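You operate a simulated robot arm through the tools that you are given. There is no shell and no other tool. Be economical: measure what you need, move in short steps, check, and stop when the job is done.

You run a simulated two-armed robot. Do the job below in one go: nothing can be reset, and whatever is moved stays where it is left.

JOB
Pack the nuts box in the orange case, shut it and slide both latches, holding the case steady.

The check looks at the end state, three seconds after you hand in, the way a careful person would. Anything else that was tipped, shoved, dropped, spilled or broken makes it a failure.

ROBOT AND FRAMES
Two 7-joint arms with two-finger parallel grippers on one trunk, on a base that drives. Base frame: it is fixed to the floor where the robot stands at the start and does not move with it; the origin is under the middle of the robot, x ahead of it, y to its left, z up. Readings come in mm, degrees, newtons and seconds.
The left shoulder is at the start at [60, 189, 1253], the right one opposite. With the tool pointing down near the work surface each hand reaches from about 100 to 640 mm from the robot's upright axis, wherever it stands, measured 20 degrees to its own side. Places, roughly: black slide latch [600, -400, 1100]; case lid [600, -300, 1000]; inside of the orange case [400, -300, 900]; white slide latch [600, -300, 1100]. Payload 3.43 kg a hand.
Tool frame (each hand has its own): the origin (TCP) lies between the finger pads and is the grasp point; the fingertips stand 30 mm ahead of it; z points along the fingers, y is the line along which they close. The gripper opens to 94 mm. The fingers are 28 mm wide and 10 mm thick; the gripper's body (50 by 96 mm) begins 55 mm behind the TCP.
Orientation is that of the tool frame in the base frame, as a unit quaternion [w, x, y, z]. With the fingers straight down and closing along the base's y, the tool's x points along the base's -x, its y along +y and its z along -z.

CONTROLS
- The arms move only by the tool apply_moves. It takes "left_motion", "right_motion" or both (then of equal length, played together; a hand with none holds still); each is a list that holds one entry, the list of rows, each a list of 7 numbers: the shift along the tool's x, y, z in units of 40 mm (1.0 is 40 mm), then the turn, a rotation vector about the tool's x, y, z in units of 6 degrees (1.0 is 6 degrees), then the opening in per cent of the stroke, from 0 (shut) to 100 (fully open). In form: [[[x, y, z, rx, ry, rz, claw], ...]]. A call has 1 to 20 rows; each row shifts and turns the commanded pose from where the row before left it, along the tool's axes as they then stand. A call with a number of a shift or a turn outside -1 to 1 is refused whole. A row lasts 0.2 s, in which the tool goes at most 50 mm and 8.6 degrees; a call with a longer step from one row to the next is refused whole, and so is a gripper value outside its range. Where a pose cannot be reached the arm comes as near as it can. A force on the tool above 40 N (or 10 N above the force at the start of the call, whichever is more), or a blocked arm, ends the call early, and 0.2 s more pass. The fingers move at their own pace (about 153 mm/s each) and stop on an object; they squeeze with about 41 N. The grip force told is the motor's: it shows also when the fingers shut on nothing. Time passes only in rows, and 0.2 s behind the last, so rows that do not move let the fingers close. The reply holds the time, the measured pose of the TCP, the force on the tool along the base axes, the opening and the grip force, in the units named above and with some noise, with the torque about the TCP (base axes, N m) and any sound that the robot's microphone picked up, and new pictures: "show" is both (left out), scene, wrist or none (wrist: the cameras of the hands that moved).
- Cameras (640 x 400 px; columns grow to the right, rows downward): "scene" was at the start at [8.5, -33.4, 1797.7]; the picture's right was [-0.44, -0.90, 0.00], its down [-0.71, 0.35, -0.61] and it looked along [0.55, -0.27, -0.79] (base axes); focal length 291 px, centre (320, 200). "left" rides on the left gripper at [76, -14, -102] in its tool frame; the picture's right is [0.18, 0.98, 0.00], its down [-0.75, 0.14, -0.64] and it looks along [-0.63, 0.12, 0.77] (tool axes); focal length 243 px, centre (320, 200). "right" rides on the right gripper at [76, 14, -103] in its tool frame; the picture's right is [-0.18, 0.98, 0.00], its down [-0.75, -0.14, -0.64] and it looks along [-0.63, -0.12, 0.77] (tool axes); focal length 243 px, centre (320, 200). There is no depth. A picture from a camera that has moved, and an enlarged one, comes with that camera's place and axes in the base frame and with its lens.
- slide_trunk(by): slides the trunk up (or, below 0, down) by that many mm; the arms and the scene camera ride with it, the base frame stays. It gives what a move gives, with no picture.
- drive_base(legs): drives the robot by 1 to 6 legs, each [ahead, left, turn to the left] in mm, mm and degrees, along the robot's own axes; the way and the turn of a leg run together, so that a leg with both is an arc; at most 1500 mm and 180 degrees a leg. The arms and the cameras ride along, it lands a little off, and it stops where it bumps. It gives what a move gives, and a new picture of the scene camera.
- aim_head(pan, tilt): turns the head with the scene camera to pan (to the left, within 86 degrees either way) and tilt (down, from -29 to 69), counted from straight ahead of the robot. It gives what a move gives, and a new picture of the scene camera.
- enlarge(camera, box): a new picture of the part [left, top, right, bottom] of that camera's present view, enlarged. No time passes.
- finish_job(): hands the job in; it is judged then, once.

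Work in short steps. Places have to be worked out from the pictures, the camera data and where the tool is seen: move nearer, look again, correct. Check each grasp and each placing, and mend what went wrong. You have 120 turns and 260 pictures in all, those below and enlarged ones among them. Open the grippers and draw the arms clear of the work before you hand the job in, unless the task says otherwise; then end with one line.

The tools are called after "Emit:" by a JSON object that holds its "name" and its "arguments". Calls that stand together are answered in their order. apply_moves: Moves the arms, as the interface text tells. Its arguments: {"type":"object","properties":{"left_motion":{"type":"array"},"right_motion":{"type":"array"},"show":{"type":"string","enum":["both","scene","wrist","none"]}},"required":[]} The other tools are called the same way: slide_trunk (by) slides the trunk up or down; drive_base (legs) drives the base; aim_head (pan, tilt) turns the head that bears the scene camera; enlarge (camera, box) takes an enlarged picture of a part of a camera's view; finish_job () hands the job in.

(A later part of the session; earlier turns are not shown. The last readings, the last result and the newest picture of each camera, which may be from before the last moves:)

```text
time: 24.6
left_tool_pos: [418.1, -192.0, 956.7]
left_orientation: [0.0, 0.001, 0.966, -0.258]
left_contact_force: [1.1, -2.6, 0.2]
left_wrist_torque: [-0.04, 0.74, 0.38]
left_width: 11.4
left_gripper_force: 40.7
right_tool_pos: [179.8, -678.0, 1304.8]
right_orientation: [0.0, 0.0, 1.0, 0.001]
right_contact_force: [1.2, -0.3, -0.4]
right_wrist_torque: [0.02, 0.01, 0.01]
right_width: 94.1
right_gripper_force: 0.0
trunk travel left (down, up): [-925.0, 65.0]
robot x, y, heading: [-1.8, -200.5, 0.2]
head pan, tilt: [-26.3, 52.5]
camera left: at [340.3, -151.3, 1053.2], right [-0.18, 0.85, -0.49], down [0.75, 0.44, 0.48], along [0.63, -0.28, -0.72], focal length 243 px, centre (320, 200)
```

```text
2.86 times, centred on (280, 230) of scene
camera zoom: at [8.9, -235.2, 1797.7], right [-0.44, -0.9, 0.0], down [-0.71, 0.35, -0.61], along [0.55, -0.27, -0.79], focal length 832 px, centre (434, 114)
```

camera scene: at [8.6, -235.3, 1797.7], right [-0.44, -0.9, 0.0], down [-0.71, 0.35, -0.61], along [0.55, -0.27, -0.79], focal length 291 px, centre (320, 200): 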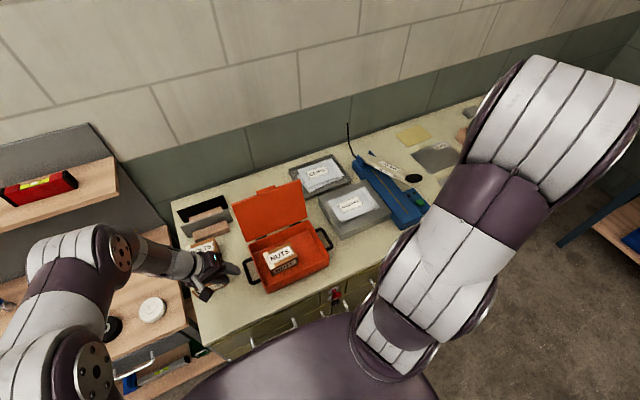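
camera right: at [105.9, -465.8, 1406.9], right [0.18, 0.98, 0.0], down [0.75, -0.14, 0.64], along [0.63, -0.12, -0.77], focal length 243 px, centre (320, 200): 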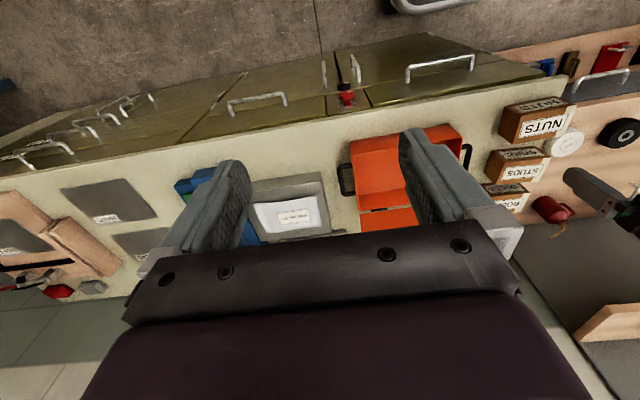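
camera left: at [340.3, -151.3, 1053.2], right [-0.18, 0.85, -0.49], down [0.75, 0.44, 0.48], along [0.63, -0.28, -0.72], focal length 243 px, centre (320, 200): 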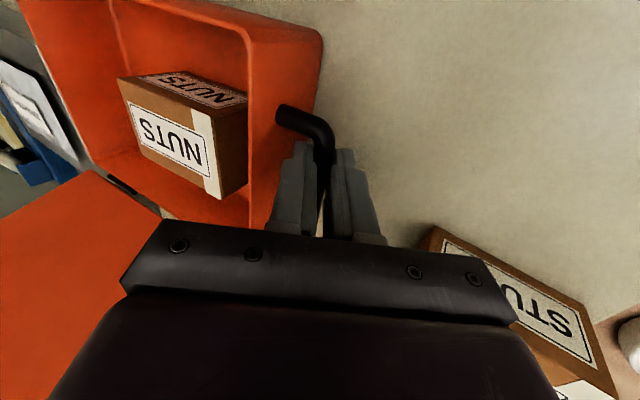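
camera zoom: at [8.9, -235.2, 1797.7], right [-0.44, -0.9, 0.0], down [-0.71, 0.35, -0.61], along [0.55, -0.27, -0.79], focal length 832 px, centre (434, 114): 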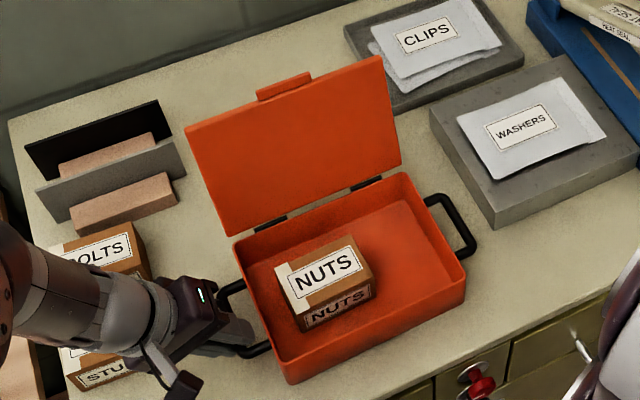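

The left hand holds the handle (11 mm grip). The open lid leans back, with its free edge near (595, -232…-460, 1090). I bring the closed right hand high toward a spot above and behind the lid's middle.

Emit:
{"name": "apply_moves", "arguments": {"right_motion": [[[-0.75, 0.56, 0, 0, 0, 0, 0], [-0.75, 0.56, 0, 0, 0, 0, 0], [-0.75, 0.56, 0, 0, 0, 0, 0], [-0.75, 0.56, 0, 0, 0, 0, 0], [-0.75, 0.56, 0, 0, 0, 0, 0], [-0.75, 0.56, 0, 0, 0, 0, 0], [-0.75, 0.56, 0, 0, 0, 0, 0], [-0.75, 0.56, 0, 0, 0, 0, 0], [-0.75, 0.56, 0, 0, 0, 0, 0], [-0.75, 0.56, 0, 0, 0, 0, 0], [-0.75, 0.56, 0, 0, 0, 0, 0], [-0.75, 0.56, 0, 0, 0, 0, 0]]]}}

```text
time: 27.2
left_tool_pos: [419.6, -190.2, 956.4]
left_orientation: [-0.001, 0.0, 0.966, -0.26]
left_contact_force: [-0.2, -1.9, 0.9]
left_wrist_torque: [-0.21, 0.92, 0.23]
left_width: 11.4
left_gripper_force: 40.9
right_tool_pos: [512.9, -406.2, 1264.0]
right_orientation: [0.001, -0.001, 1.0, 0.001]
right_contact_force: [0.1, 0.2, 0.5]
right_wrist_torque: [-0.01, 0.01, 0.0]
right_width: 0.2
right_gripper_force: 32.7
right hand out of reach, approached as far as the arm can: row 9, 10, 11, 12
trunk travel left (down, up): [-925.0, 65.0]
robot x, y, heading: [-1.6, -200.1, -0.1]
head pan, tilt: [-26.3, 52.5]
camera scene: at [9.6, -234.6, 1797.7], right [-0.44, -0.9, 0.0], down [-0.71, 0.35, -0.61], along [0.54, -0.27, -0.79], focal length 291 px, centre (320, 200)
camera right: at [437.0, -392.3, 1366.5], right [0.18, 0.98, 0.0], down [0.75, -0.14, 0.64], along [0.63, -0.12, -0.77], focal length 243 px, centre (320, 200)
```

scene: 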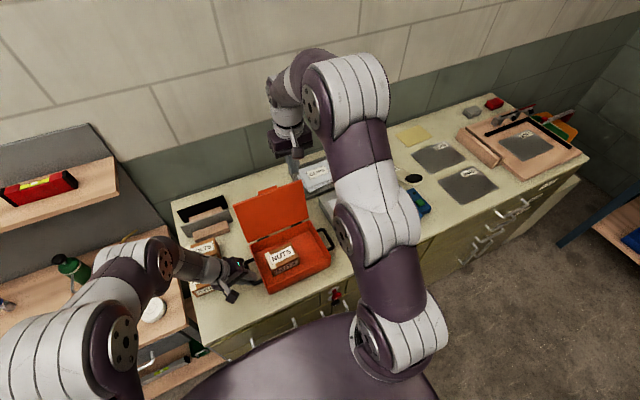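
right: 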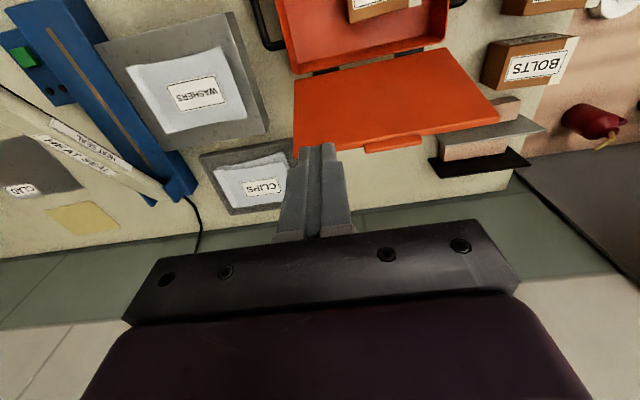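

The vertical tool can't reach behind the lid, so I tilt the right hand 24° (fingers forward) and centre it at y ≈ -346.

Emit:
{"name": "apply_moves", "arguments": {"right_motion": [[[0, 0.4, 0, 0, -1, 0, 0], [0, 0.4, 0, 0, -1, 0, 0], [0, 0.4, 0, 0, -1, 0, 0], [0, 0.4, 0, 0, -1, 0, 0], [0, 0, 0, 0, 0, 0, 0]]], "show": "wrist"}}

```text
time: 28.4
left_tool_pos: [418.6, -189.0, 957.4]
left_orientation: [0.0, 0.001, 0.966, -0.259]
left_contact_force: [0.6, 0.1, 0.0]
left_wrist_torque: [0.03, 0.73, 0.26]
left_width: 11.3
left_gripper_force: 41.7
right_tool_pos: [511.5, -341.8, 1265.1]
right_orientation: [0.208, 0.0, 0.978, 0.0]
right_contact_force: [-0.5, -0.1, 0.6]
right_wrist_torque: [0.04, 0.0, -0.01]
right_width: 0.2
right_gripper_force: 32.7
trunk travel left (down, up): [-925.0, 65.0]
robot x, y, heading: [-2.1, -201.9, 0.2]
head pan, tilt: [-26.3, 52.5]
camera right: at [400.8, -328.1, 1328.6], right [0.17, 0.98, 0.07], down [0.43, -0.14, 0.89], along [0.89, -0.12, -0.44], focal length 243 px, centre (320, 200)
```

right: 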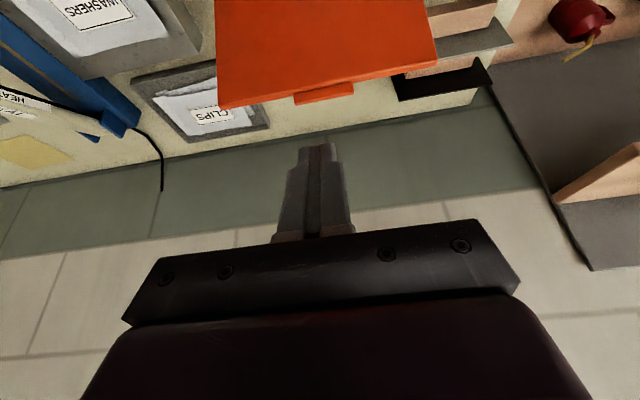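

Comparing views, the lid's free edge is at about (577, -345, 1112), with the tab reaching to 1123. I move over the lid to a point behind it.

Emit:
{"name": "apply_moves", "arguments": {"right_motion": [[[-0.52, -0.05, 0.75, 0, 0, 0, 0], [-0.52, 0, 0.75, 0, 0, 0, 0], [-0.52, 0, 0.75, 0, 0, 0, 0], [-0.52, 0, 0.75, 0, 0, 0, 0], [0, 0, 0, 0, 0, 0, 0]]]}}

Emit:
{"name": "enlarge", "arguments": {"camera": "scene", "box": [210, 90, 370, 250]}}

```text
time: 29.6
left_tool_pos: [417.0, -190.6, 958.8]
left_orientation: [0.001, 0.001, 0.966, -0.259]
left_contact_force: [0.2, -0.1, 0.4]
left_wrist_torque: [0.03, 0.64, 0.16]
left_width: 11.2
left_gripper_force: 41.7
right_tool_pos: [636.1, -343.6, 1191.2]
right_orientation: [0.208, 0.001, 0.978, 0.0]
right_contact_force: [-0.9, 0.2, 0.2]
right_wrist_torque: [0.0, 0.01, 0.01]
right_width: 0.0
right_gripper_force: 32.4
trunk travel left (down, up): [-925.0, 65.0]
robot x, y, heading: [-0.0, -201.7, -0.1]
head pan, tilt: [-26.3, 52.5]
camera scene: at [8.1, -235.1, 1797.6], right [-0.44, -0.9, 0.0], down [-0.71, 0.35, -0.61], along [0.55, -0.27, -0.79], focal length 291 px, centre (320, 200)
camera right: at [524.0, -330.0, 1254.7], right [0.17, 0.98, 0.07], down [0.43, -0.14, 0.89], along [0.89, -0.12, -0.44], focal length 243 px, centre (320, 200)
```

scene: 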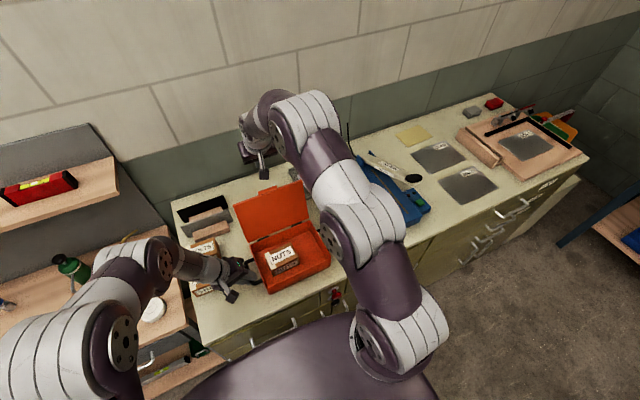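
right: 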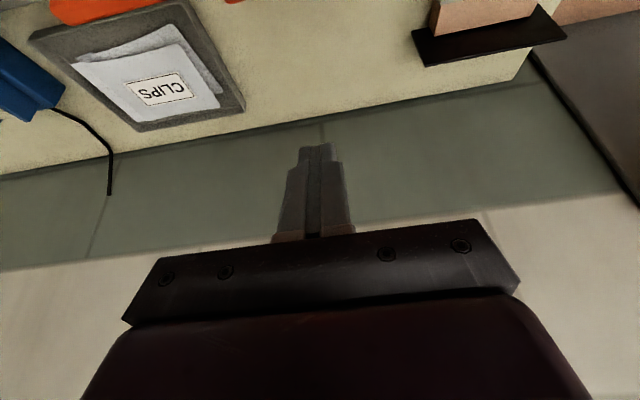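

```text
2.50 times, centred on (290, 170) of scene
camera zoom: at [8.1, -235.1, 1797.6], right [-0.44, -0.9, 0.0], down [-0.71, 0.35, -0.61], along [0.55, -0.27, -0.79], focal length 728 px, centre (395, 275)
```

zoom: 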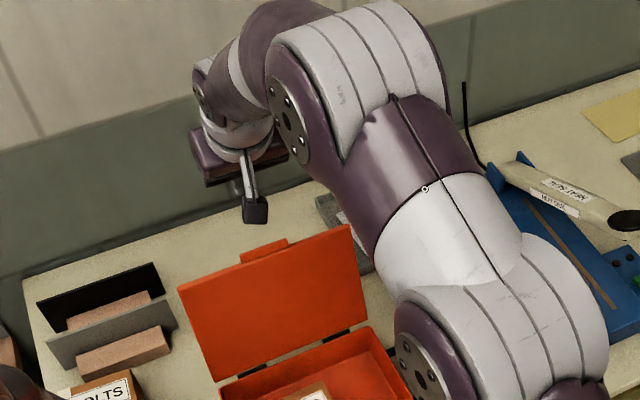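

I lower the fingers behind the lid edge to TCP (620, -344, 1107).

Emit:
{"name": "apply_moves", "arguments": {"right_motion": [[[0.41, 0, 0.59, 0, 0, 0, 0], [0.41, 0, 0.59, 0, 0, 0, 0], [0.41, 0, 0.59, 0, 0, 0, 0], [0, 0, 0, 0, 0, 0, 0]]], "show": "none"}}

Emit:
{"name": "enlarge", "arguments": {"camera": "scene", "box": [210, 110, 350, 250]}}

```text
time: 30.6
left_tool_pos: [418.9, -190.0, 957.5]
left_orientation: [0.0, 0.0, 0.966, -0.259]
left_contact_force: [-0.2, -0.8, -0.1]
left_wrist_torque: [0.03, 0.62, 0.09]
left_width: 11.4
left_gripper_force: 40.5
right_tool_pos: [620.7, -343.6, 1105.1]
right_orientation: [0.208, 0.0, 0.978, 0.0]
right_contact_force: [0.8, 0.7, 0.9]
right_wrist_torque: [0.02, -0.02, 0.0]
right_width: 0.1
right_gripper_force: 33.1
trunk travel left (down, up): [-925.0, 65.0]
robot x, y, heading: [2.9, -202.6, 0.1]
head pan, tilt: [-26.3, 52.5]
```

```text
2.86 times, centred on (280, 180) of scene
camera zoom: at [9.0, -235.0, 1797.6], right [-0.44, -0.9, 0.0], down [-0.71, 0.35, -0.61], along [0.55, -0.27, -0.79], focal length 832 px, centre (434, 257)
```

zoom: 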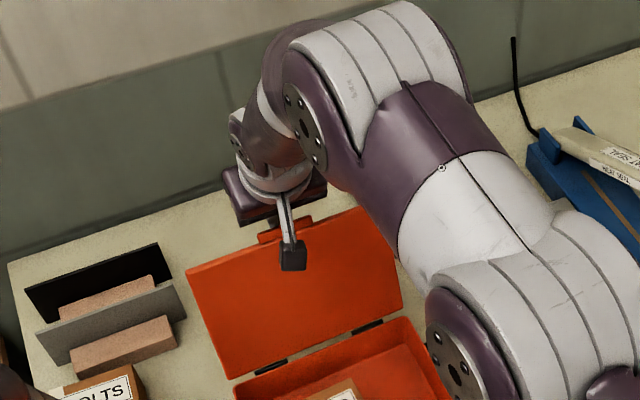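

I pull toward -x in small steps to meet the lid and start it forward.

Emit:
{"name": "apply_moves", "arguments": {"right_motion": [[[0.35, 0, -0.16, 0, 0, 0, 0], [0.35, 0, -0.16, 0, 0, 0, 0], [0.35, 0, -0.16, 0, 0, 0, 0], [0.35, 0, -0.2, 0, 0, 0, 0]]], "show": "none"}}

Emit:
{"name": "enlarge", "arguments": {"camera": "scene", "box": [210, 110, 350, 290]}}

```text
time: 31.6
left_tool_pos: [418.3, -190.2, 957.2]
left_orientation: [0.0, 0.0, 0.966, -0.259]
left_contact_force: [0.8, -1.4, -0.3]
left_wrist_torque: [0.03, 0.47, 0.27]
left_width: 11.2
left_gripper_force: 41.4
right_tool_pos: [557.1, -344.7, 1105.7]
right_orientation: [0.208, 0.0, 0.978, 0.0]
right_contact_force: [-0.4, 0.7, 0.6]
right_wrist_torque: [0.04, 0.02, -0.02]
right_width: 0.1
right_gripper_force: 32.5
trunk travel left (down, up): [-925.0, 65.0]
robot x, y, heading: [-4.0, -202.0, 0.0]
head pan, tilt: [-26.3, 52.5]
```

```text
2.22 times, centred on (280, 200) of scene
camera zoom: at [8.4, -235.0, 1797.6], right [-0.44, -0.9, 0.0], down [-0.71, 0.35, -0.61], along [0.55, -0.27, -0.79], focal length 647 px, centre (409, 200)
```

zoom: 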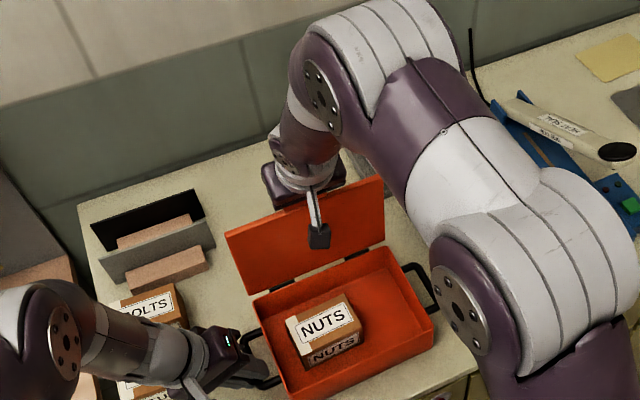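

The lid follows with almost no force. I keep pulling toward and past vertical, slowly.

Emit:
{"name": "apply_moves", "arguments": {"right_motion": [[[0.3, 0, -0.2, 0, 0, 0, 0], [0.3, 0, -0.2, 0, 0, 0, 0], [0.3, 0, -0.15, 0, 0, 0, 0], [0.3, 0, -0.13, 0, 0, 0, 0], [0.3, 0, -0.13, 0, 0, 0, 0]]], "show": "none"}}

Emit:
{"name": "enlarge", "arguments": {"camera": "scene", "box": [210, 110, 350, 290]}}

```text
time: 32.8
left_tool_pos: [417.8, -190.0, 957.9]
left_orientation: [0.0, 0.0, 0.966, -0.259]
left_contact_force: [1.1, -0.2, 0.0]
left_wrist_torque: [0.05, 0.32, 0.34]
left_width: 11.4
left_gripper_force: 41.0
right_tool_pos: [490.1, -346.0, 1112.1]
right_orientation: [0.208, 0.0, 0.978, 0.0]
right_contact_force: [-0.3, 0.3, 0.1]
right_wrist_torque: [0.0, 0.02, 0.01]
right_width: 0.0
right_gripper_force: 32.9
trunk travel left (down, up): [-925.0, 65.0]
robot x, y, heading: [2.8, -200.1, 0.1]
head pan, tilt: [-26.3, 52.5]
```

```text
2.22 times, centred on (280, 200) of scene
camera zoom: at [8.6, -234.9, 1797.7], right [-0.44, -0.9, 0.0], down [-0.71, 0.35, -0.61], along [0.55, -0.27, -0.79], focal length 647 px, centre (409, 200)
```

zoom: 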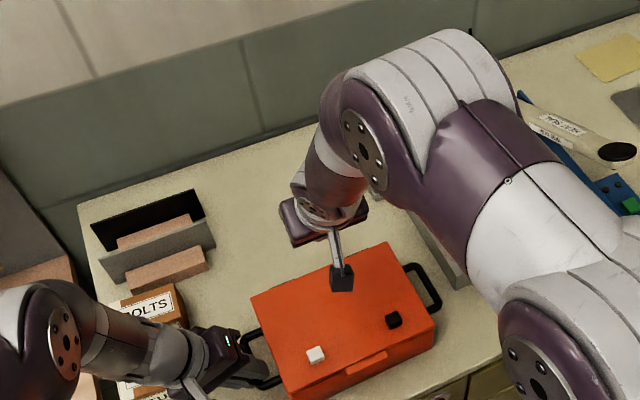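

The lid has swung shut, and the white and black latch knobs show on its top near the front. I take a close view.

Emit:
{"name": "enlarge", "arguments": {"camera": "scene", "box": [255, 210, 315, 295]}}

Emit:
{"name": "enlarge", "arguments": {"camera": "right", "box": [160, 0, 480, 200]}}

Emit:
{"name": "enlarge", "arguments": {"camera": "left", "box": [0, 0, 340, 230]}}

```text
4.71 times, centred on (285, 252) of scene
camera zoom: at [8.6, -234.9, 1797.7], right [-0.44, -0.9, 0.0], down [-0.71, 0.35, -0.61], along [0.55, -0.27, -0.79], focal length 1370 px, centre (485, -47)
```

zoom: 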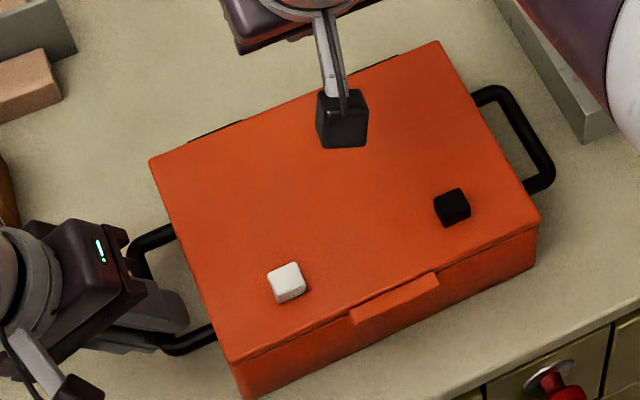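

```text
2.00 times, centred on (320, 100) of right
camera zoom: at [379.3, -331.6, 1174.7], right [0.17, 0.98, 0.07], down [0.43, -0.14, 0.89], along [0.89, -0.12, -0.44], focal length 485 px, centre (320, 400)
```

zoom: 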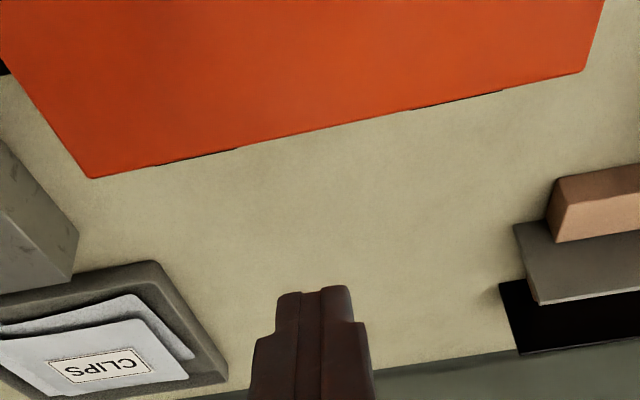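

```text
1.74 times, centred on (170, 115) of left
camera zoom: at [340.2, -151.0, 1053.1], right [-0.18, 0.85, -0.49], down [0.75, 0.44, 0.49], along [0.63, -0.28, -0.72], focal length 422 px, centre (581, 348)
```

zoom: 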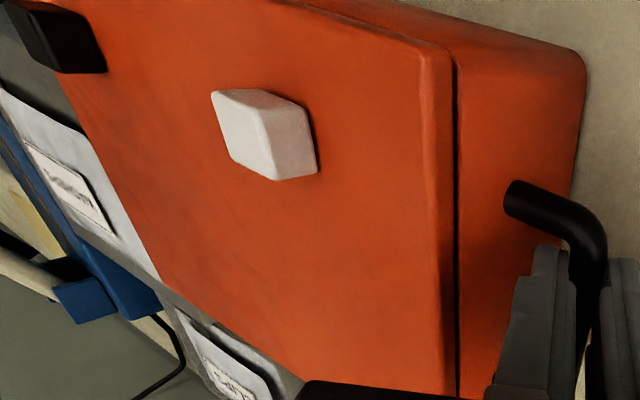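

The lid is flush, and the knobs are about 20 mm cubes at about (389, -284) and (389, -400), z ≈ 985. I bring the right hand back upright in front for a close look at the latches.

Emit:
{"name": "apply_moves", "arguments": {"right_motion": [[[0.6, 0, -0.75, 0, 0, 0, 0], [0.7, 0, -0.73, 0, 0, 0, 0], [0.75, 0, -0.7, 0, 0, 0, 0], [0.75, 0, -0.6, 0, 0, 0, 0], [0, 0, 0, 0, 1, 0, 40], [0, 0, 0, 0, 1, 0, 40], [0, 0, 0, 0, 1, 0, 40], [0, 0, 0, 0, 1, 0, 40], [0, 0, 0, 0, 0, 0, 40]]]}}

Emit:
{"name": "enlarge", "arguments": {"camera": "right", "box": [200, 20, 440, 170]}}

```text
time: 34.8
left_tool_pos: [417.6, -191.6, 957.4]
left_orientation: [0.0, 0.0, 0.966, -0.259]
left_contact_force: [0.6, 0.9, -0.4]
left_wrist_torque: [0.1, 0.35, 0.2]
left_width: 11.3
left_gripper_force: 40.5
right_tool_pos: [350.2, -358.3, 1168.7]
right_orientation: [0.074, 0.005, 0.997, -0.037]
right_contact_force: [0.1, 0.1, -0.2]
right_wrist_torque: [0.01, 0.0, 0.02]
right_width: 37.5
right_gripper_force: 0.1
right hand out of reach, approached as far as the arm can: row 7, 8
trunk travel left (down, up): [-925.0, 65.0]
robot x, y, heading: [-2.0, -199.0, 0.0]
head pan, tilt: [-26.3, 52.5]
camera scene: at [8.4, -235.0, 1797.6], right [-0.44, -0.9, 0.0], down [-0.71, 0.35, -0.61], along [0.55, -0.27, -0.79], focal length 291 px, centre (320, 200)
camera right: at [260.0, -337.6, 1259.0], right [0.2, 0.98, -0.05], down [0.65, -0.1, 0.76], along [0.74, -0.18, -0.65], focal length 243 px, centre (320, 200)
```

scene: 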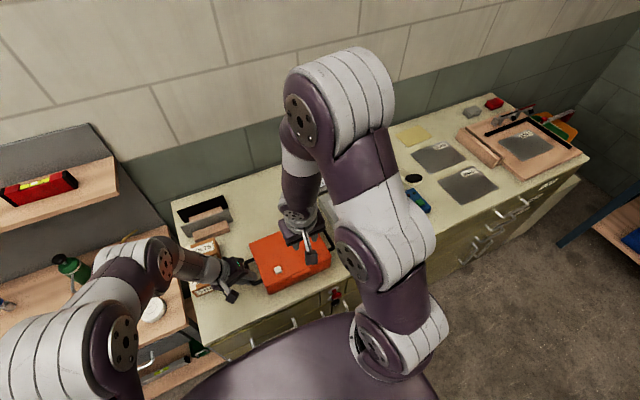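
right: 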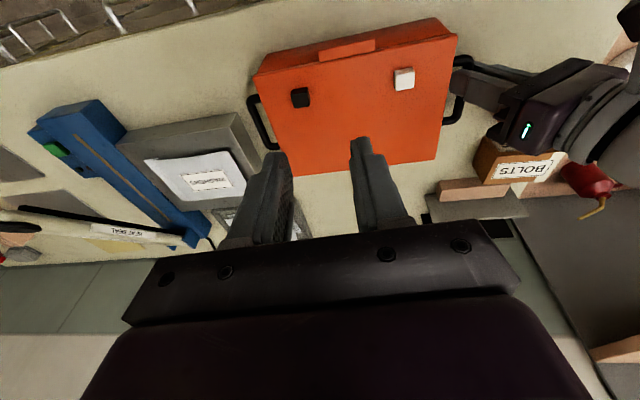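

```text
2.67 times, centred on (320, 95) of right
camera zoom: at [260.0, -337.6, 1259.0], right [0.2, 0.98, -0.05], down [0.65, -0.1, 0.76], along [0.74, -0.18, -0.65], focal length 647 px, centre (320, 480)
```

zoom: 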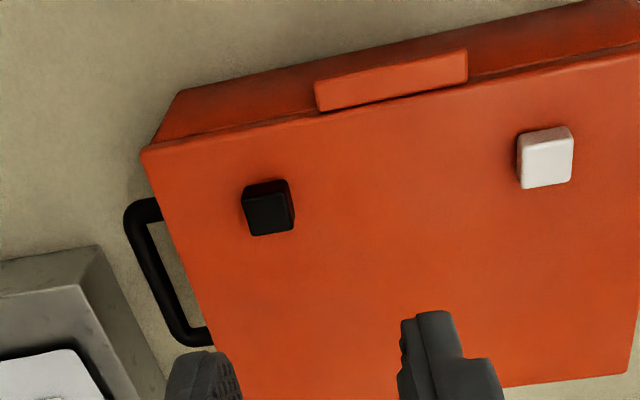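

No slide track is visible, so I'll grip each knob and feel for its direction. I lower the right hand over the black knob, straighten it and look.

Emit:
{"name": "apply_moves", "arguments": {"right_motion": [[[-0.15, -0.26, 0.62, 0, 0, 0, 40], [-0.15, -0.26, 0.62, 0, 0, 0, 40], [-0.15, -0.26, 0.62, -0.35, 0.7, -0.05, 40], [-0.15, -0.26, 0.62, -0.36, 0.71, -0.05, 40], [0, 0, 0, 0, 0, 0, 40]]], "show": "wrist"}}

Emit:
{"name": "enlarge", "arguments": {"camera": "right", "box": [200, 40, 440, 240]}}

```text
time: 36.0
left_tool_pos: [417.2, -190.2, 957.2]
left_orientation: [0.0, 0.0, 0.966, -0.259]
left_contact_force: [1.0, -0.3, 0.2]
left_wrist_torque: [0.01, 0.4, 0.16]
left_width: 11.1
left_gripper_force: 41.1
right_tool_pos: [366.0, -386.2, 1067.0]
right_orientation: [-0.074, -0.005, 0.997, 0.038]
right_contact_force: [-0.9, -0.3, 0.0]
right_wrist_torque: [0.0, -0.02, 0.0]
right_width: 37.9
right_gripper_force: 0.1
trunk travel left (down, up): [-925.0, 65.0]
robot x, y, heading: [0.9, -202.2, 0.0]
head pan, tilt: [-26.3, 52.5]
camera right: at [305.6, -381.1, 1181.7], right [0.18, 0.98, 0.05], down [0.84, -0.18, 0.51], along [0.51, -0.05, -0.86], focal length 243 px, centre (320, 200)
```

right: 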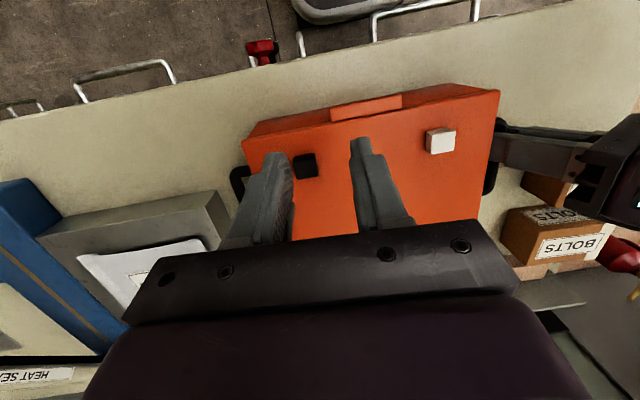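

```text
2.00 times, centred on (320, 140) of right
camera zoom: at [305.6, -381.1, 1181.7], right [0.18, 0.98, 0.05], down [0.84, -0.18, 0.51], along [0.51, -0.05, -0.86], focal length 485 px, centre (320, 320)
```

zoom: 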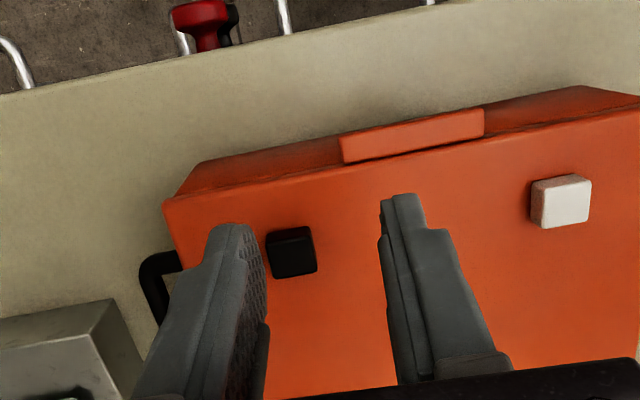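

The command overshot the tilt (the pending rotation was kept), so I undo it, then move over the black knob at (386, -399) and lower to TCP z 1025.

Emit:
{"name": "apply_moves", "arguments": {"right_motion": [[[0, 0, 0, 0.35, -0.7, 0.05, 40], [0, 0, 0, 0.36, -0.71, 0.05, 40], [-0.25, -0.16, 0.2, 0, 0, 0, 40], [-0.25, -0.16, 0.4, 0, 0, 0, 40], [0, 0, 0.4, 0, 0, 0, 40], [0, 0, 0, 0, 0, 0, 40]]], "show": "wrist"}}

Emit:
{"name": "enlarge", "arguments": {"camera": "right", "box": [220, 100, 420, 250]}}

Emit:
{"name": "enlarge", "arguments": {"camera": "scene", "box": [240, 220, 340, 300]}}

```text
time: 37.4
left_tool_pos: [418.7, -190.2, 956.7]
left_orientation: [-0.001, 0.0, 0.966, -0.259]
left_contact_force: [0.8, 1.3, 0.4]
left_wrist_torque: [0.04, 0.3, 0.07]
left_width: 11.3
left_gripper_force: 41.0
right_tool_pos: [384.3, -398.7, 1026.7]
right_orientation: [0.001, 0.0, 1.0, 0.0]
right_contact_force: [-0.6, 0.1, 0.5]
right_wrist_torque: [-0.01, 0.0, 0.0]
right_width: 37.5
right_gripper_force: 0.1
trunk travel left (down, up): [-925.0, 65.0]
robot x, y, heading: [-0.4, -199.1, 0.0]
head pan, tilt: [-26.3, 52.5]
camera right: at [308.8, -384.1, 1130.8], right [0.18, 0.98, 0.0], down [0.75, -0.14, 0.64], along [0.63, -0.12, -0.77], focal length 243 px, centre (320, 200)
```

right: 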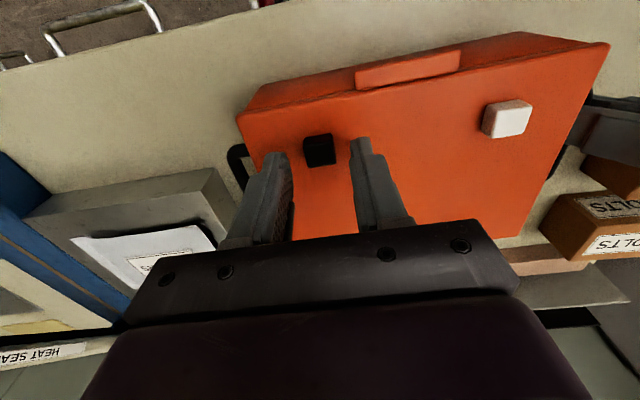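

```text
2.67 times, centred on (320, 175) of right
camera zoom: at [308.8, -384.1, 1130.8], right [0.18, 0.98, 0.0], down [0.75, -0.14, 0.64], along [0.63, -0.12, -0.77], focal length 647 px, centre (320, 267)
```

zoom: 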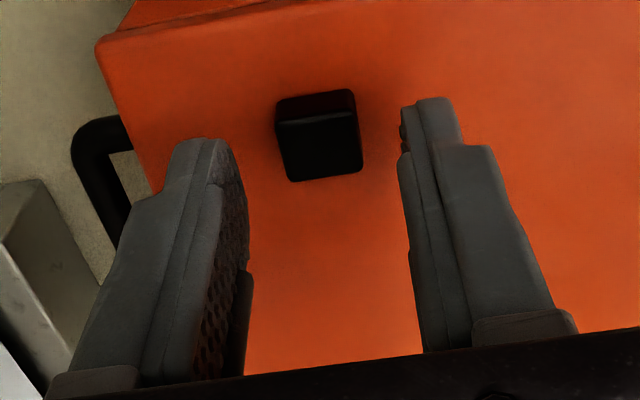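

```text
5.00 times, centred on (290, 260) of scene
camera zoom: at [9.2, -234.6, 1797.7], right [-0.44, -0.9, 0.0], down [-0.71, 0.35, -0.61], along [0.54, -0.27, -0.79], focal length 1455 px, centre (470, -100)
```

zoom: 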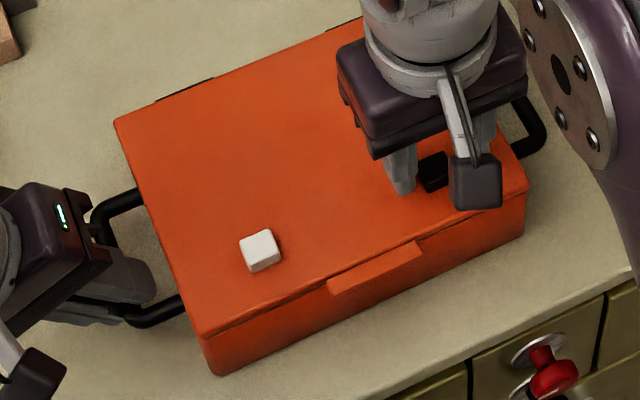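

Aligned with the black knob. I lower gently about 16 mm.

Emit:
{"name": "apply_moves", "arguments": {"right_motion": [[[-0.05, 0, 0.15, 0, 0, 0, 40], [0, 0, 0.15, 0, 0, 0, 40], [0, 0, 0.1, 0, 0, 0, 40], [0, 0, 0, 0, 0, 0, 40]]], "show": "none"}}

Emit:
{"name": "enlarge", "arguments": {"camera": "right", "box": [220, 100, 420, 250]}}

```text
time: 38.4
left_tool_pos: [418.3, -190.9, 956.6]
left_orientation: [0.0, -0.001, 0.966, -0.259]
left_contact_force: [0.3, 0.4, -1.0]
left_wrist_torque: [0.06, 0.14, 0.19]
left_width: 11.6
left_gripper_force: 40.6
right_tool_pos: [387.8, -399.2, 1011.4]
right_orientation: [0.001, 0.0, 1.0, 0.0]
right_contact_force: [0.3, 0.0, 0.5]
right_wrist_torque: [0.0, 0.0, 0.02]
right_width: 37.7
right_gripper_force: 0.0
trunk travel left (down, up): [-925.0, 65.0]
robot x, y, heading: [-3.2, -198.8, 0.1]
head pan, tilt: [-26.3, 52.5]
```

```text
2.67 times, centred on (320, 175) of right
camera zoom: at [310.6, -384.4, 1115.6], right [0.18, 0.98, 0.0], down [0.75, -0.14, 0.64], along [0.63, -0.12, -0.77], focal length 647 px, centre (320, 267)
```

zoom: 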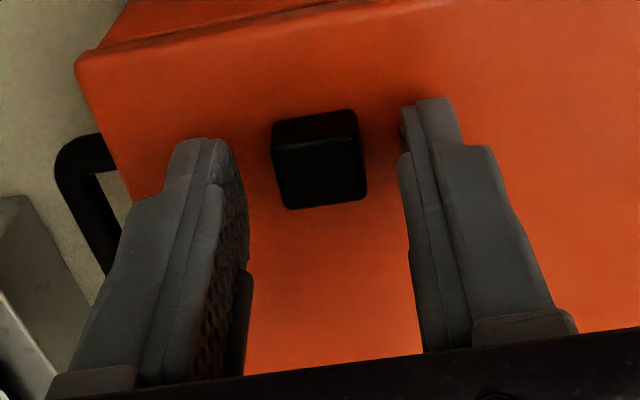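

No contact yet, so I continue down in 4 mm steps to find the lid surface.

Emit:
{"name": "apply_moves", "arguments": {"right_motion": [[[0, 0, 0.1, 0, 0, 0, 40], [0, 0, 0.1, 0, 0, 0, 40], [0, 0, 0, 0, 0, 0, 40]]], "show": "none"}}

```text
time: 39.2
left_tool_pos: [416.9, -190.3, 957.4]
left_orientation: [0.001, 0.001, 0.966, -0.259]
left_contact_force: [4.1, -2.5, -9.3]
left_wrist_torque: [0.11, -0.44, 0.82]
left_width: 11.5
left_gripper_force: 41.1
right_tool_pos: [385.7, -398.2, 1005.7]
right_orientation: [0.001, 0.0, 1.0, 0.0]
right_contact_force: [-5.0, -0.8, 27.2]
right_wrist_torque: [0.54, -0.08, 0.16]
right_width: 37.6
right_gripper_force: 0.0
trunk travel left (down, up): [-925.0, 65.0]
robot x, y, heading: [-2.0, -199.4, -0.1]
head pan, tilt: [-26.3, 52.5]
```

The lid top is at z ≈ 976. I raise 4 mm and close on the knob.

Emit:
{"name": "apply_moves", "arguments": {"right_motion": [[[0, 0, -0.14, 0, 0, 0, 40], [0, 0, 0, 0, 0, 0, 25], [0, 0, 0, 0, 0, 0, 10], [0, 0, 0, 0, 0, 0, 0], [0, 0, 0, 0, 0, 0, 0]]], "show": "none"}}

Emit:
{"name": "enlarge", "arguments": {"camera": "right", "box": [220, 100, 420, 250]}}

```text
time: 40.4
left_tool_pos: [417.9, -189.6, 957.1]
left_orientation: [0.0, 0.0, 0.966, -0.259]
left_contact_force: [0.5, 7.7, -0.5]
left_wrist_torque: [0.13, 0.24, -0.01]
left_width: 11.1
left_gripper_force: 41.2
right_tool_pos: [384.9, -398.4, 1009.0]
right_orientation: [-0.001, -0.001, 1.0, 0.001]
right_contact_force: [-1.7, -6.7, 0.2]
right_wrist_torque: [-0.17, 0.4, 0.05]
right_width: 19.2
right_gripper_force: 40.4
trunk travel left (down, up): [-925.0, 65.0]
robot x, y, heading: [-1.5, -199.7, -0.0]
head pan, tilt: [-26.3, 52.5]
```

```text
2.67 times, centred on (320, 175) of right
camera zoom: at [310.0, -384.4, 1112.8], right [0.18, 0.98, 0.0], down [0.75, -0.14, 0.64], along [0.63, -0.12, -0.77], focal length 647 px, centre (320, 267)
```

zoom: 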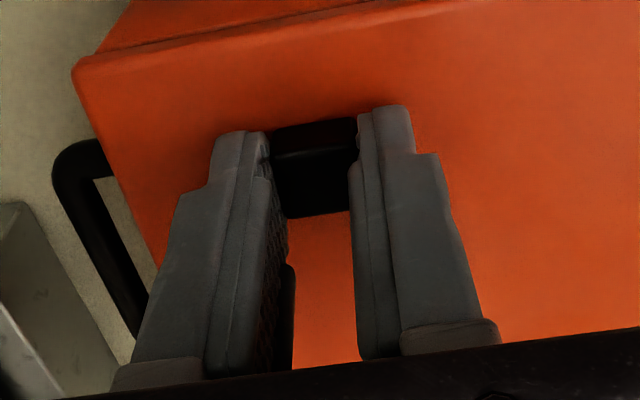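

The knob is gripped (19 mm). I test a 6 mm slide toward the front (-x).

Emit:
{"name": "apply_moves", "arguments": {"right_motion": [[[0.08, 0, 0, 0, 0, 0, 0], [0.08, 0, 0, 0, 0, 0, 0], [0, 0, 0, 0, 0, 0, 0]]], "show": "none"}}

Emit:
{"name": "enlarge", "arguments": {"camera": "scene", "box": [240, 220, 340, 300]}}

```text
time: 41.2
left_tool_pos: [418.0, -192.5, 957.7]
left_orientation: [-0.002, 0.001, 0.966, -0.26]
left_contact_force: [-7.2, 3.0, 6.7]
left_wrist_torque: [0.07, 0.71, -1.55]
left_width: 11.4
left_gripper_force: 41.1
right_tool_pos: [380.6, -398.8, 1009.8]
right_orientation: [0.001, 0.0, 1.0, -0.001]
right_contact_force: [11.0, -4.7, 0.0]
right_wrist_torque: [-0.02, -0.48, -0.58]
right_width: 19.1
right_gripper_force: 41.2
trunk travel left (down, up): [-925.0, 65.0]
robot x, y, heading: [3.8, -196.8, 0.0]
head pan, tilt: [-26.3, 52.5]
```

```text
5.00 times, centred on (290, 260) of scene
camera zoom: at [9.1, -235.6, 1797.8], right [-0.44, -0.9, 0.0], down [-0.71, 0.35, -0.61], along [0.54, -0.27, -0.79], focal length 1455 px, centre (470, -100)
```

zoom: 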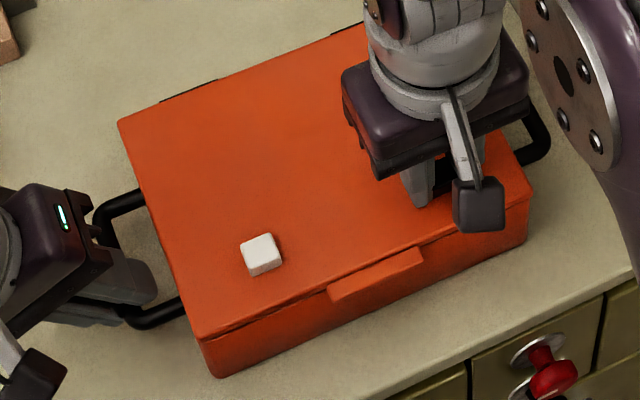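

The force passes into the case, so it isn't -x, or there is friction. I go back and test +x.

Emit:
{"name": "apply_moves", "arguments": {"right_motion": [[[-0.08, 0, 0, 0, 0, 0, 0], [-0.08, 0, 0, 0, 0, 0, 0], [0, 0, 0, 0, 0, 0, 0]]], "show": "none"}}

Emit:
{"name": "apply_moves", "arguments": {"right_motion": [[[-0.08, 0, 0, 0, 0, 0, 0], [-0.08, 0, 0, 0, 0, 0, 0], [0, 0, 0, 0, 0, 0, 0]]], "show": "none"}}

```text
time: 42.0
left_tool_pos: [418.3, -190.6, 957.9]
left_orientation: [0.0, -0.001, 0.966, -0.259]
left_contact_force: [0.7, 2.8, -2.3]
left_wrist_torque: [0.12, -0.63, 0.06]
left_width: 11.3
left_gripper_force: 40.8
right_tool_pos: [384.4, -398.3, 1009.5]
right_orientation: [-0.001, 0.0, 1.0, 0.0]
right_contact_force: [-4.3, -1.2, 6.0]
right_wrist_torque: [0.0, 0.23, -0.03]
right_width: 19.3
right_gripper_force: 40.8
trunk travel left (down, up): [-925.0, 65.0]
robot x, y, heading: [-2.7, -200.2, -0.0]
head pan, tilt: [-26.3, 52.5]
```

```text
time: 42.8
left_tool_pos: [418.5, -190.5, 957.8]
left_orientation: [0.002, -0.001, 0.966, -0.258]
left_contact_force: [15.1, 17.6, -6.0]
left_wrist_torque: [0.47, -0.73, 1.71]
left_width: 11.4
left_gripper_force: 41.1
right_tool_pos: [390.7, -397.9, 1009.2]
right_orientation: [-0.002, 0.0, 1.0, 0.0]
right_contact_force: [-18.9, -19.4, 11.4]
right_wrist_torque: [-0.61, 0.67, 0.66]
right_width: 19.1
right_gripper_force: 40.0
trunk travel left (down, up): [-925.0, 65.0]
robot x, y, heading: [3.0, -198.8, -0.0]
head pan, tilt: [-26.3, 52.5]
```

+x resists even more strongly (19 N). I return to neutral and test -y (outward).

Emit:
{"name": "apply_moves", "arguments": {"right_motion": [[[0.08, 0, 0, 0, 0, 0, 0], [0.06, 0, 0, 0, 0, 0, 0], [0, 0, 0, 0, 0, 0, 0]]], "show": "none"}}

Emit:
{"name": "apply_moves", "arguments": {"right_motion": [[[0, -0.06, 0, 0, 0, 0, 0], [0, -0.06, 0, 0, 0, 0, 0], [0, 0, 0, 0, 0, 0, 0]]], "show": "none"}}

```text
time: 43.6
left_tool_pos: [418.5, -191.3, 957.0]
left_orientation: [-0.001, 0.0, 0.966, -0.259]
left_contact_force: [8.0, 17.0, 1.4]
left_wrist_torque: [0.26, 0.66, 0.53]
left_width: 11.5
left_gripper_force: 40.9
right_tool_pos: [389.5, -398.4, 1010.7]
right_orientation: [0.0, 0.0, 1.0, -0.001]
right_contact_force: [-4.8, -15.6, 0.1]
right_wrist_torque: [-0.38, 0.26, 0.32]
right_width: 19.2
right_gripper_force: 40.7
trunk travel left (down, up): [-925.0, 65.0]
robot x, y, heading: [-0.0, -202.9, 0.1]
head pan, tilt: [-26.3, 52.5]
```

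```text
time: 44.4
left_tool_pos: [418.2, -191.7, 957.2]
left_orientation: [0.0, 0.0, 0.965, -0.26]
left_contact_force: [2.3, -5.4, -0.6]
left_wrist_torque: [-0.11, 0.58, 0.49]
left_width: 11.4
left_gripper_force: 40.8
right_tool_pos: [387.4, -403.7, 1009.5]
right_orientation: [0.0, 0.001, 1.0, 0.0]
right_contact_force: [-2.9, 4.0, 0.1]
right_wrist_torque: [0.09, 0.1, 0.4]
right_width: 19.2
right_gripper_force: 40.9
trunk travel left (down, up): [-925.0, 65.0]
robot x, y, heading: [-3.3, -204.2, -0.1]
head pan, tilt: [-26.3, 52.5]
```

Moving in -y relieved the side force. I go on in -y to see whether it slides.

Emit:
{"name": "apply_moves", "arguments": {"right_motion": [[[0, -0.08, 0, 0, 0, 0, 0], [0, -0.08, 0, 0, 0, 0, 0], [0, 0, 0, 0, 0, 0, 0]]], "show": "none"}}

Emit:
{"name": "enlarge", "arguments": {"camera": "scene", "box": [240, 220, 340, 300]}}

```text
time: 45.2
left_tool_pos: [418.2, -189.8, 956.7]
left_orientation: [0.001, 0.0, 0.966, -0.259]
left_contact_force: [-0.2, -5.6, 1.4]
left_wrist_torque: [-0.18, 0.92, 0.18]
left_width: 11.3
left_gripper_force: 41.1
right_tool_pos: [388.4, -410.1, 1008.8]
right_orientation: [0.001, 0.001, 1.0, 0.0]
right_contact_force: [-0.1, 3.0, 0.5]
right_wrist_torque: [0.06, -0.21, 0.29]
right_width: 19.3
right_gripper_force: 40.9
trunk travel left (down, up): [-925.0, 65.0]
robot x, y, heading: [-2.1, -200.2, -0.0]
head pan, tilt: [-26.3, 52.5]
```

```text
5.00 times, centred on (290, 260) of scene
camera zoom: at [8.7, -235.5, 1797.7], right [-0.44, -0.9, 0.0], down [-0.71, 0.35, -0.61], along [0.55, -0.27, -0.79], focal length 1455 px, centre (470, -100)
```

zoom: 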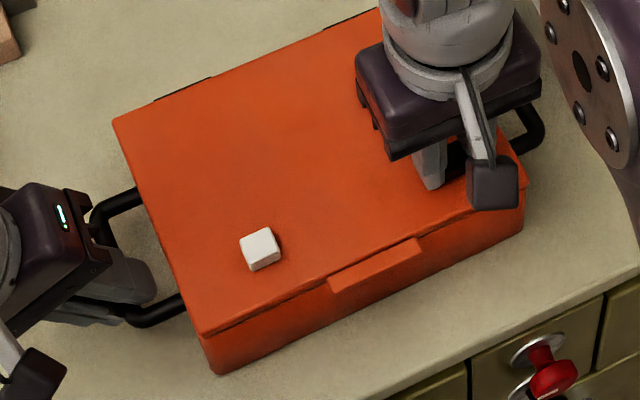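

It slides in -y with only about 4 N of friction, and the case stays put. I keep sliding until it hits the stop.

Emit:
{"name": "apply_moves", "arguments": {"right_motion": [[[0, -0.08, 0, 0, 0, 0, 0], [0, -0.08, 0, 0, 0, 0, 0], [0, 0, 0, 0, 0, 0, 0]]], "show": "none"}}

Emit:
{"name": "apply_moves", "arguments": {"right_motion": [[[0, -0.08, 0, 0, 0, 0, 0], [0, -0.08, 0, 0, 0, 0, 0], [0, 0, 0, 0, 0, 0, 0]]], "show": "none"}}

```text
time: 46.0
left_tool_pos: [417.9, -191.6, 956.2]
left_orientation: [-0.001, 0.0, 0.966, -0.26]
left_contact_force: [-1.6, -21.5, 1.0]
left_wrist_torque: [-0.35, 0.77, 0.19]
left_width: 11.4
left_gripper_force: 41.0
right_tool_pos: [389.0, -415.7, 1009.9]
right_orientation: [0.0, 0.0, 1.0, 0.001]
right_contact_force: [2.3, 22.0, 1.1]
right_wrist_torque: [0.62, -0.35, 0.24]
right_width: 19.4
right_gripper_force: 41.2
trunk travel left (down, up): [-925.0, 65.0]
robot x, y, heading: [-2.2, -203.0, 0.0]
head pan, tilt: [-26.3, 52.5]
```

```text
time: 46.4
left_tool_pos: [418.8, -192.6, 957.9]
left_orientation: [-0.001, 0.001, 0.965, -0.262]
left_contact_force: [0.9, -5.1, 0.7]
left_wrist_torque: [-0.08, 0.69, 0.17]
left_width: 11.1
left_gripper_force: 41.3
right_tool_pos: [387.6, -416.0, 1009.1]
right_orientation: [0.0, -0.002, 1.0, 0.0]
right_contact_force: [-0.7, 7.2, 1.2]
right_wrist_torque: [0.17, -0.25, 0.17]
right_width: 19.3
right_gripper_force: 40.9
trunk travel left (down, up): [-925.0, 65.0]
robot x, y, heading: [3.5, -201.3, -0.0]
head pan, tilt: [-26.3, 52.5]
stopped in row 1 (right hand): the force on the tool passed its limit at 44 N (the readings are from after the stop); the commanded pose is now the measured one
```

The stop is reached after about 15 mm. I release and lift to check that the latch stays.

Emit:
{"name": "apply_moves", "arguments": {"right_motion": [[[0, 0, 0, 0, 0, 0, 20], [0, 0, 0, 0, 0, 0, 40], [0, 0, -0.5, 0, 0, 0, 40], [0, 0, -0.7, 0, 0, 0, 40], [0, 0, 0, 0, 0, 0, 40]]], "show": "wrist"}}

Emit:
{"name": "enlarge", "arguments": {"camera": "right", "box": [200, 20, 560, 245]}}

```text
time: 47.6
left_tool_pos: [418.2, -192.0, 958.3]
left_orientation: [-0.001, 0.001, 0.965, -0.262]
left_contact_force: [-0.1, 0.1, 0.9]
left_wrist_torque: [-0.01, 0.41, 0.08]
left_width: 11.5
left_gripper_force: 40.8
right_tool_pos: [388.1, -416.4, 1057.8]
right_orientation: [0.0, -0.002, 1.0, 0.001]
right_contact_force: [0.5, -0.6, 0.4]
right_wrist_torque: [0.01, 0.01, 0.04]
right_width: 37.5
right_gripper_force: 0.0
trunk travel left (down, up): [-925.0, 65.0]
robot x, y, heading: [-2.5, -202.7, -0.1]
head pan, tilt: [-26.3, 52.5]
camera right: at [310.9, -402.7, 1161.0], right [0.18, 0.98, 0.0], down [0.75, -0.14, 0.64], along [0.63, -0.12, -0.77], focal length 243 px, centre (320, 200)
```

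right: 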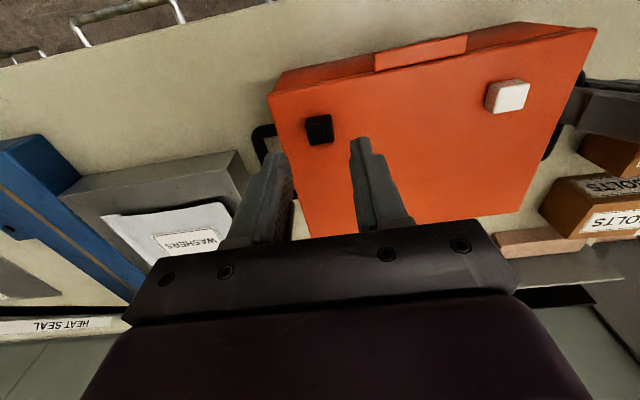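

```text
1.78 times, centred on (380, 132) of right
camera zoom: at [310.9, -402.7, 1161.0], right [0.18, 0.98, 0.0], down [0.75, -0.14, 0.64], along [0.63, -0.12, -0.77], focal length 431 px, centre (213, 320)
```

zoom: 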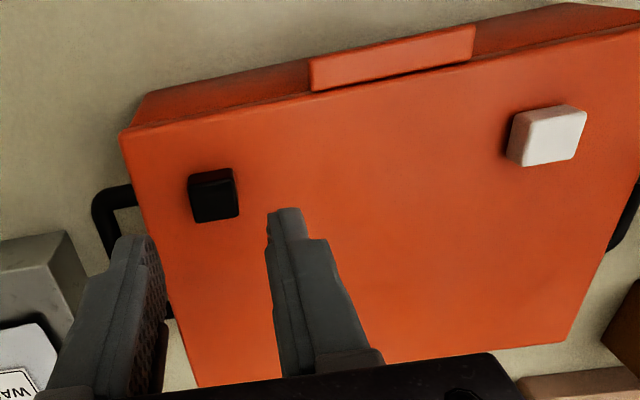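

The black latch stayed slid, near the edge. I move over the white knob at about (387, -284).

Emit:
{"name": "apply_moves", "arguments": {"right_motion": [[[0, 0.8, 0, 0, 0, 0, 40], [0, 0.8, 0, 0, 0, 0, 40], [0, 0.8, 0, 0, 0, 0, 40], [0, 0.87, 0, 0, 0, 0, 40], [0, 0, 0.6, 0, 0, 0, 40], [0, 0, 0, 0, 0, 0, 40]]], "show": "wrist"}}

Emit:
{"name": "enlarge", "arguments": {"camera": "right", "box": [220, 100, 420, 250]}}

```text
time: 49.0
left_tool_pos: [417.9, -192.6, 957.5]
left_orientation: [0.0, 0.001, 0.965, -0.261]
left_contact_force: [0.8, -0.3, -0.6]
left_wrist_torque: [0.12, 0.36, 0.15]
left_width: 11.2
left_gripper_force: 41.0
right_tool_pos: [388.4, -287.7, 1035.3]
right_orientation: [-0.001, -0.001, 1.0, 0.0]
right_contact_force: [0.5, 0.6, -0.2]
right_wrist_torque: [0.02, 0.0, 0.03]
right_width: 37.9
right_gripper_force: 0.0
trunk travel left (down, up): [-925.0, 65.0]
robot x, y, heading: [0.2, -205.8, -0.4]
head pan, tilt: [-26.3, 52.5]
camera right: at [311.5, -273.7, 1137.1], right [0.18, 0.98, 0.0], down [0.75, -0.14, 0.64], along [0.63, -0.12, -0.77], focal length 243 px, centre (320, 200)
```

right: 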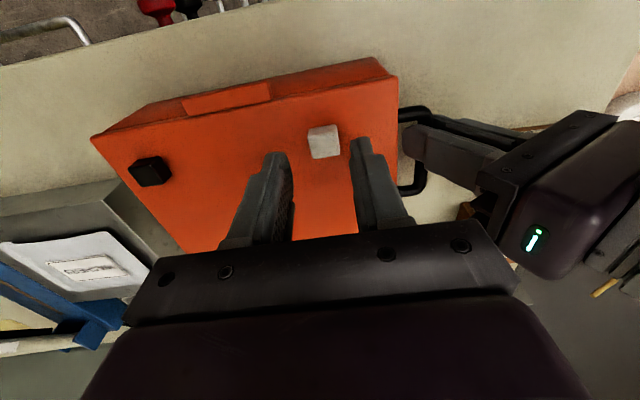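

```text
2.67 times, centred on (320, 175) of right
camera zoom: at [311.5, -273.7, 1137.1], right [0.18, 0.98, 0.0], down [0.75, -0.14, 0.64], along [0.63, -0.12, -0.77], focal length 647 px, centre (320, 267)
```

zoom: 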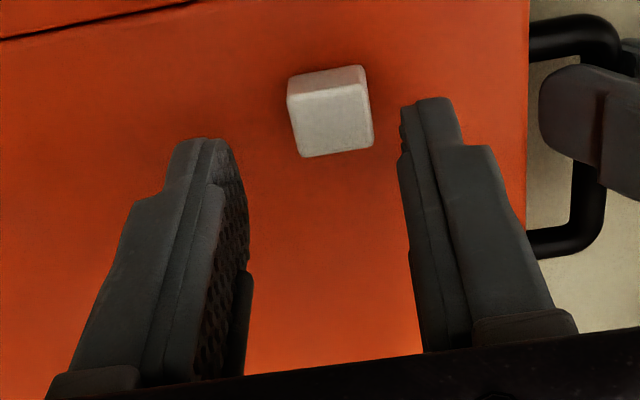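

The knob is centred at (385, -285). I make a small correction, lower to TCP z 1009 and close.

Emit:
{"name": "apply_moves", "arguments": {"right_motion": [[[0.05, 0.06, 0.2, 0, 0, 0, 40], [0, 0, 0.25, 0, 0, 0, 40], [0, 0, 0.18, 0, 0, 0, 40], [0, 0, 0, 0, 0, 0, 40], [0, 0, 0, 0, 0, 0, 25], [0, 0, 0, 0, 0, 0, 10], [0, 0, 0, 0, 0, 0, 0], [0, 0, 0, 0, 0, 0, 0]]], "show": "none"}}

Emit:
{"name": "enlarge", "arguments": {"camera": "right", "box": [220, 100, 420, 250]}}

```text
time: 50.8
left_tool_pos: [417.3, -192.3, 958.6]
left_orientation: [-0.002, 0.001, 0.965, -0.261]
left_contact_force: [0.2, -0.2, -0.3]
left_wrist_torque: [0.01, 0.3, 0.09]
left_width: 11.5
left_gripper_force: 41.1
right_tool_pos: [386.4, -284.6, 1008.3]
right_orientation: [0.0, 0.0, 1.0, 0.0]
right_contact_force: [0.5, 0.4, 0.0]
right_wrist_torque: [0.06, 0.08, 0.05]
right_width: 19.3
right_gripper_force: 41.2
trunk travel left (down, up): [-925.0, 65.0]
robot x, y, heading: [3.4, -202.6, -0.1]
head pan, tilt: [-26.3, 52.5]
```

```text
2.67 times, centred on (320, 175) of right
camera zoom: at [309.9, -270.7, 1111.7], right [0.18, 0.98, 0.0], down [0.75, -0.14, 0.64], along [0.63, -0.12, -0.77], focal length 647 px, centre (320, 267)
```

zoom: 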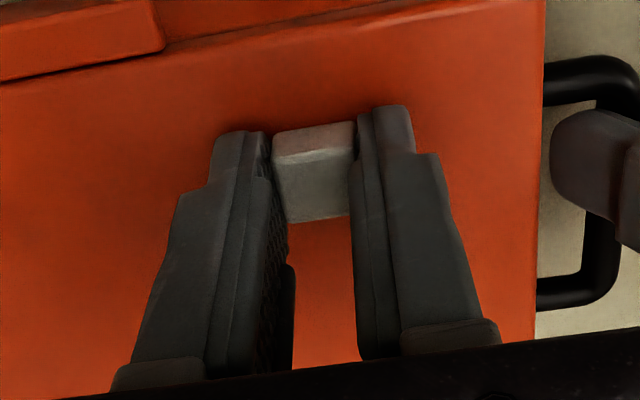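

The white knob is gripped. I test a slide of 6 mm in +y (outward, mirroring the black one).

Emit:
{"name": "apply_moves", "arguments": {"right_motion": [[[0, 0.08, 0, 0, 0, 0, 0], [0, 0.08, 0, 0, 0, 0, 0], [0, 0, 0, 0, 0, 0, 0]]], "show": "none"}}

```text
time: 51.6
left_tool_pos: [419.5, -193.8, 957.8]
left_orientation: [-0.002, 0.002, 0.965, -0.261]
left_contact_force: [-0.3, 4.1, -0.4]
left_wrist_torque: [0.09, 0.17, 0.0]
left_width: 11.5
left_gripper_force: 41.2
right_tool_pos: [385.9, -276.9, 1008.9]
right_orientation: [0.0, -0.001, 1.0, 0.0]
right_contact_force: [0.0, -2.9, -0.2]
right_wrist_torque: [0.03, 0.23, -0.01]
right_width: 19.2
right_gripper_force: 41.0
trunk travel left (down, up): [-925.0, 65.0]
robot x, y, heading: [-2.0, -203.8, -0.4]
head pan, tilt: [-26.3, 52.5]
```

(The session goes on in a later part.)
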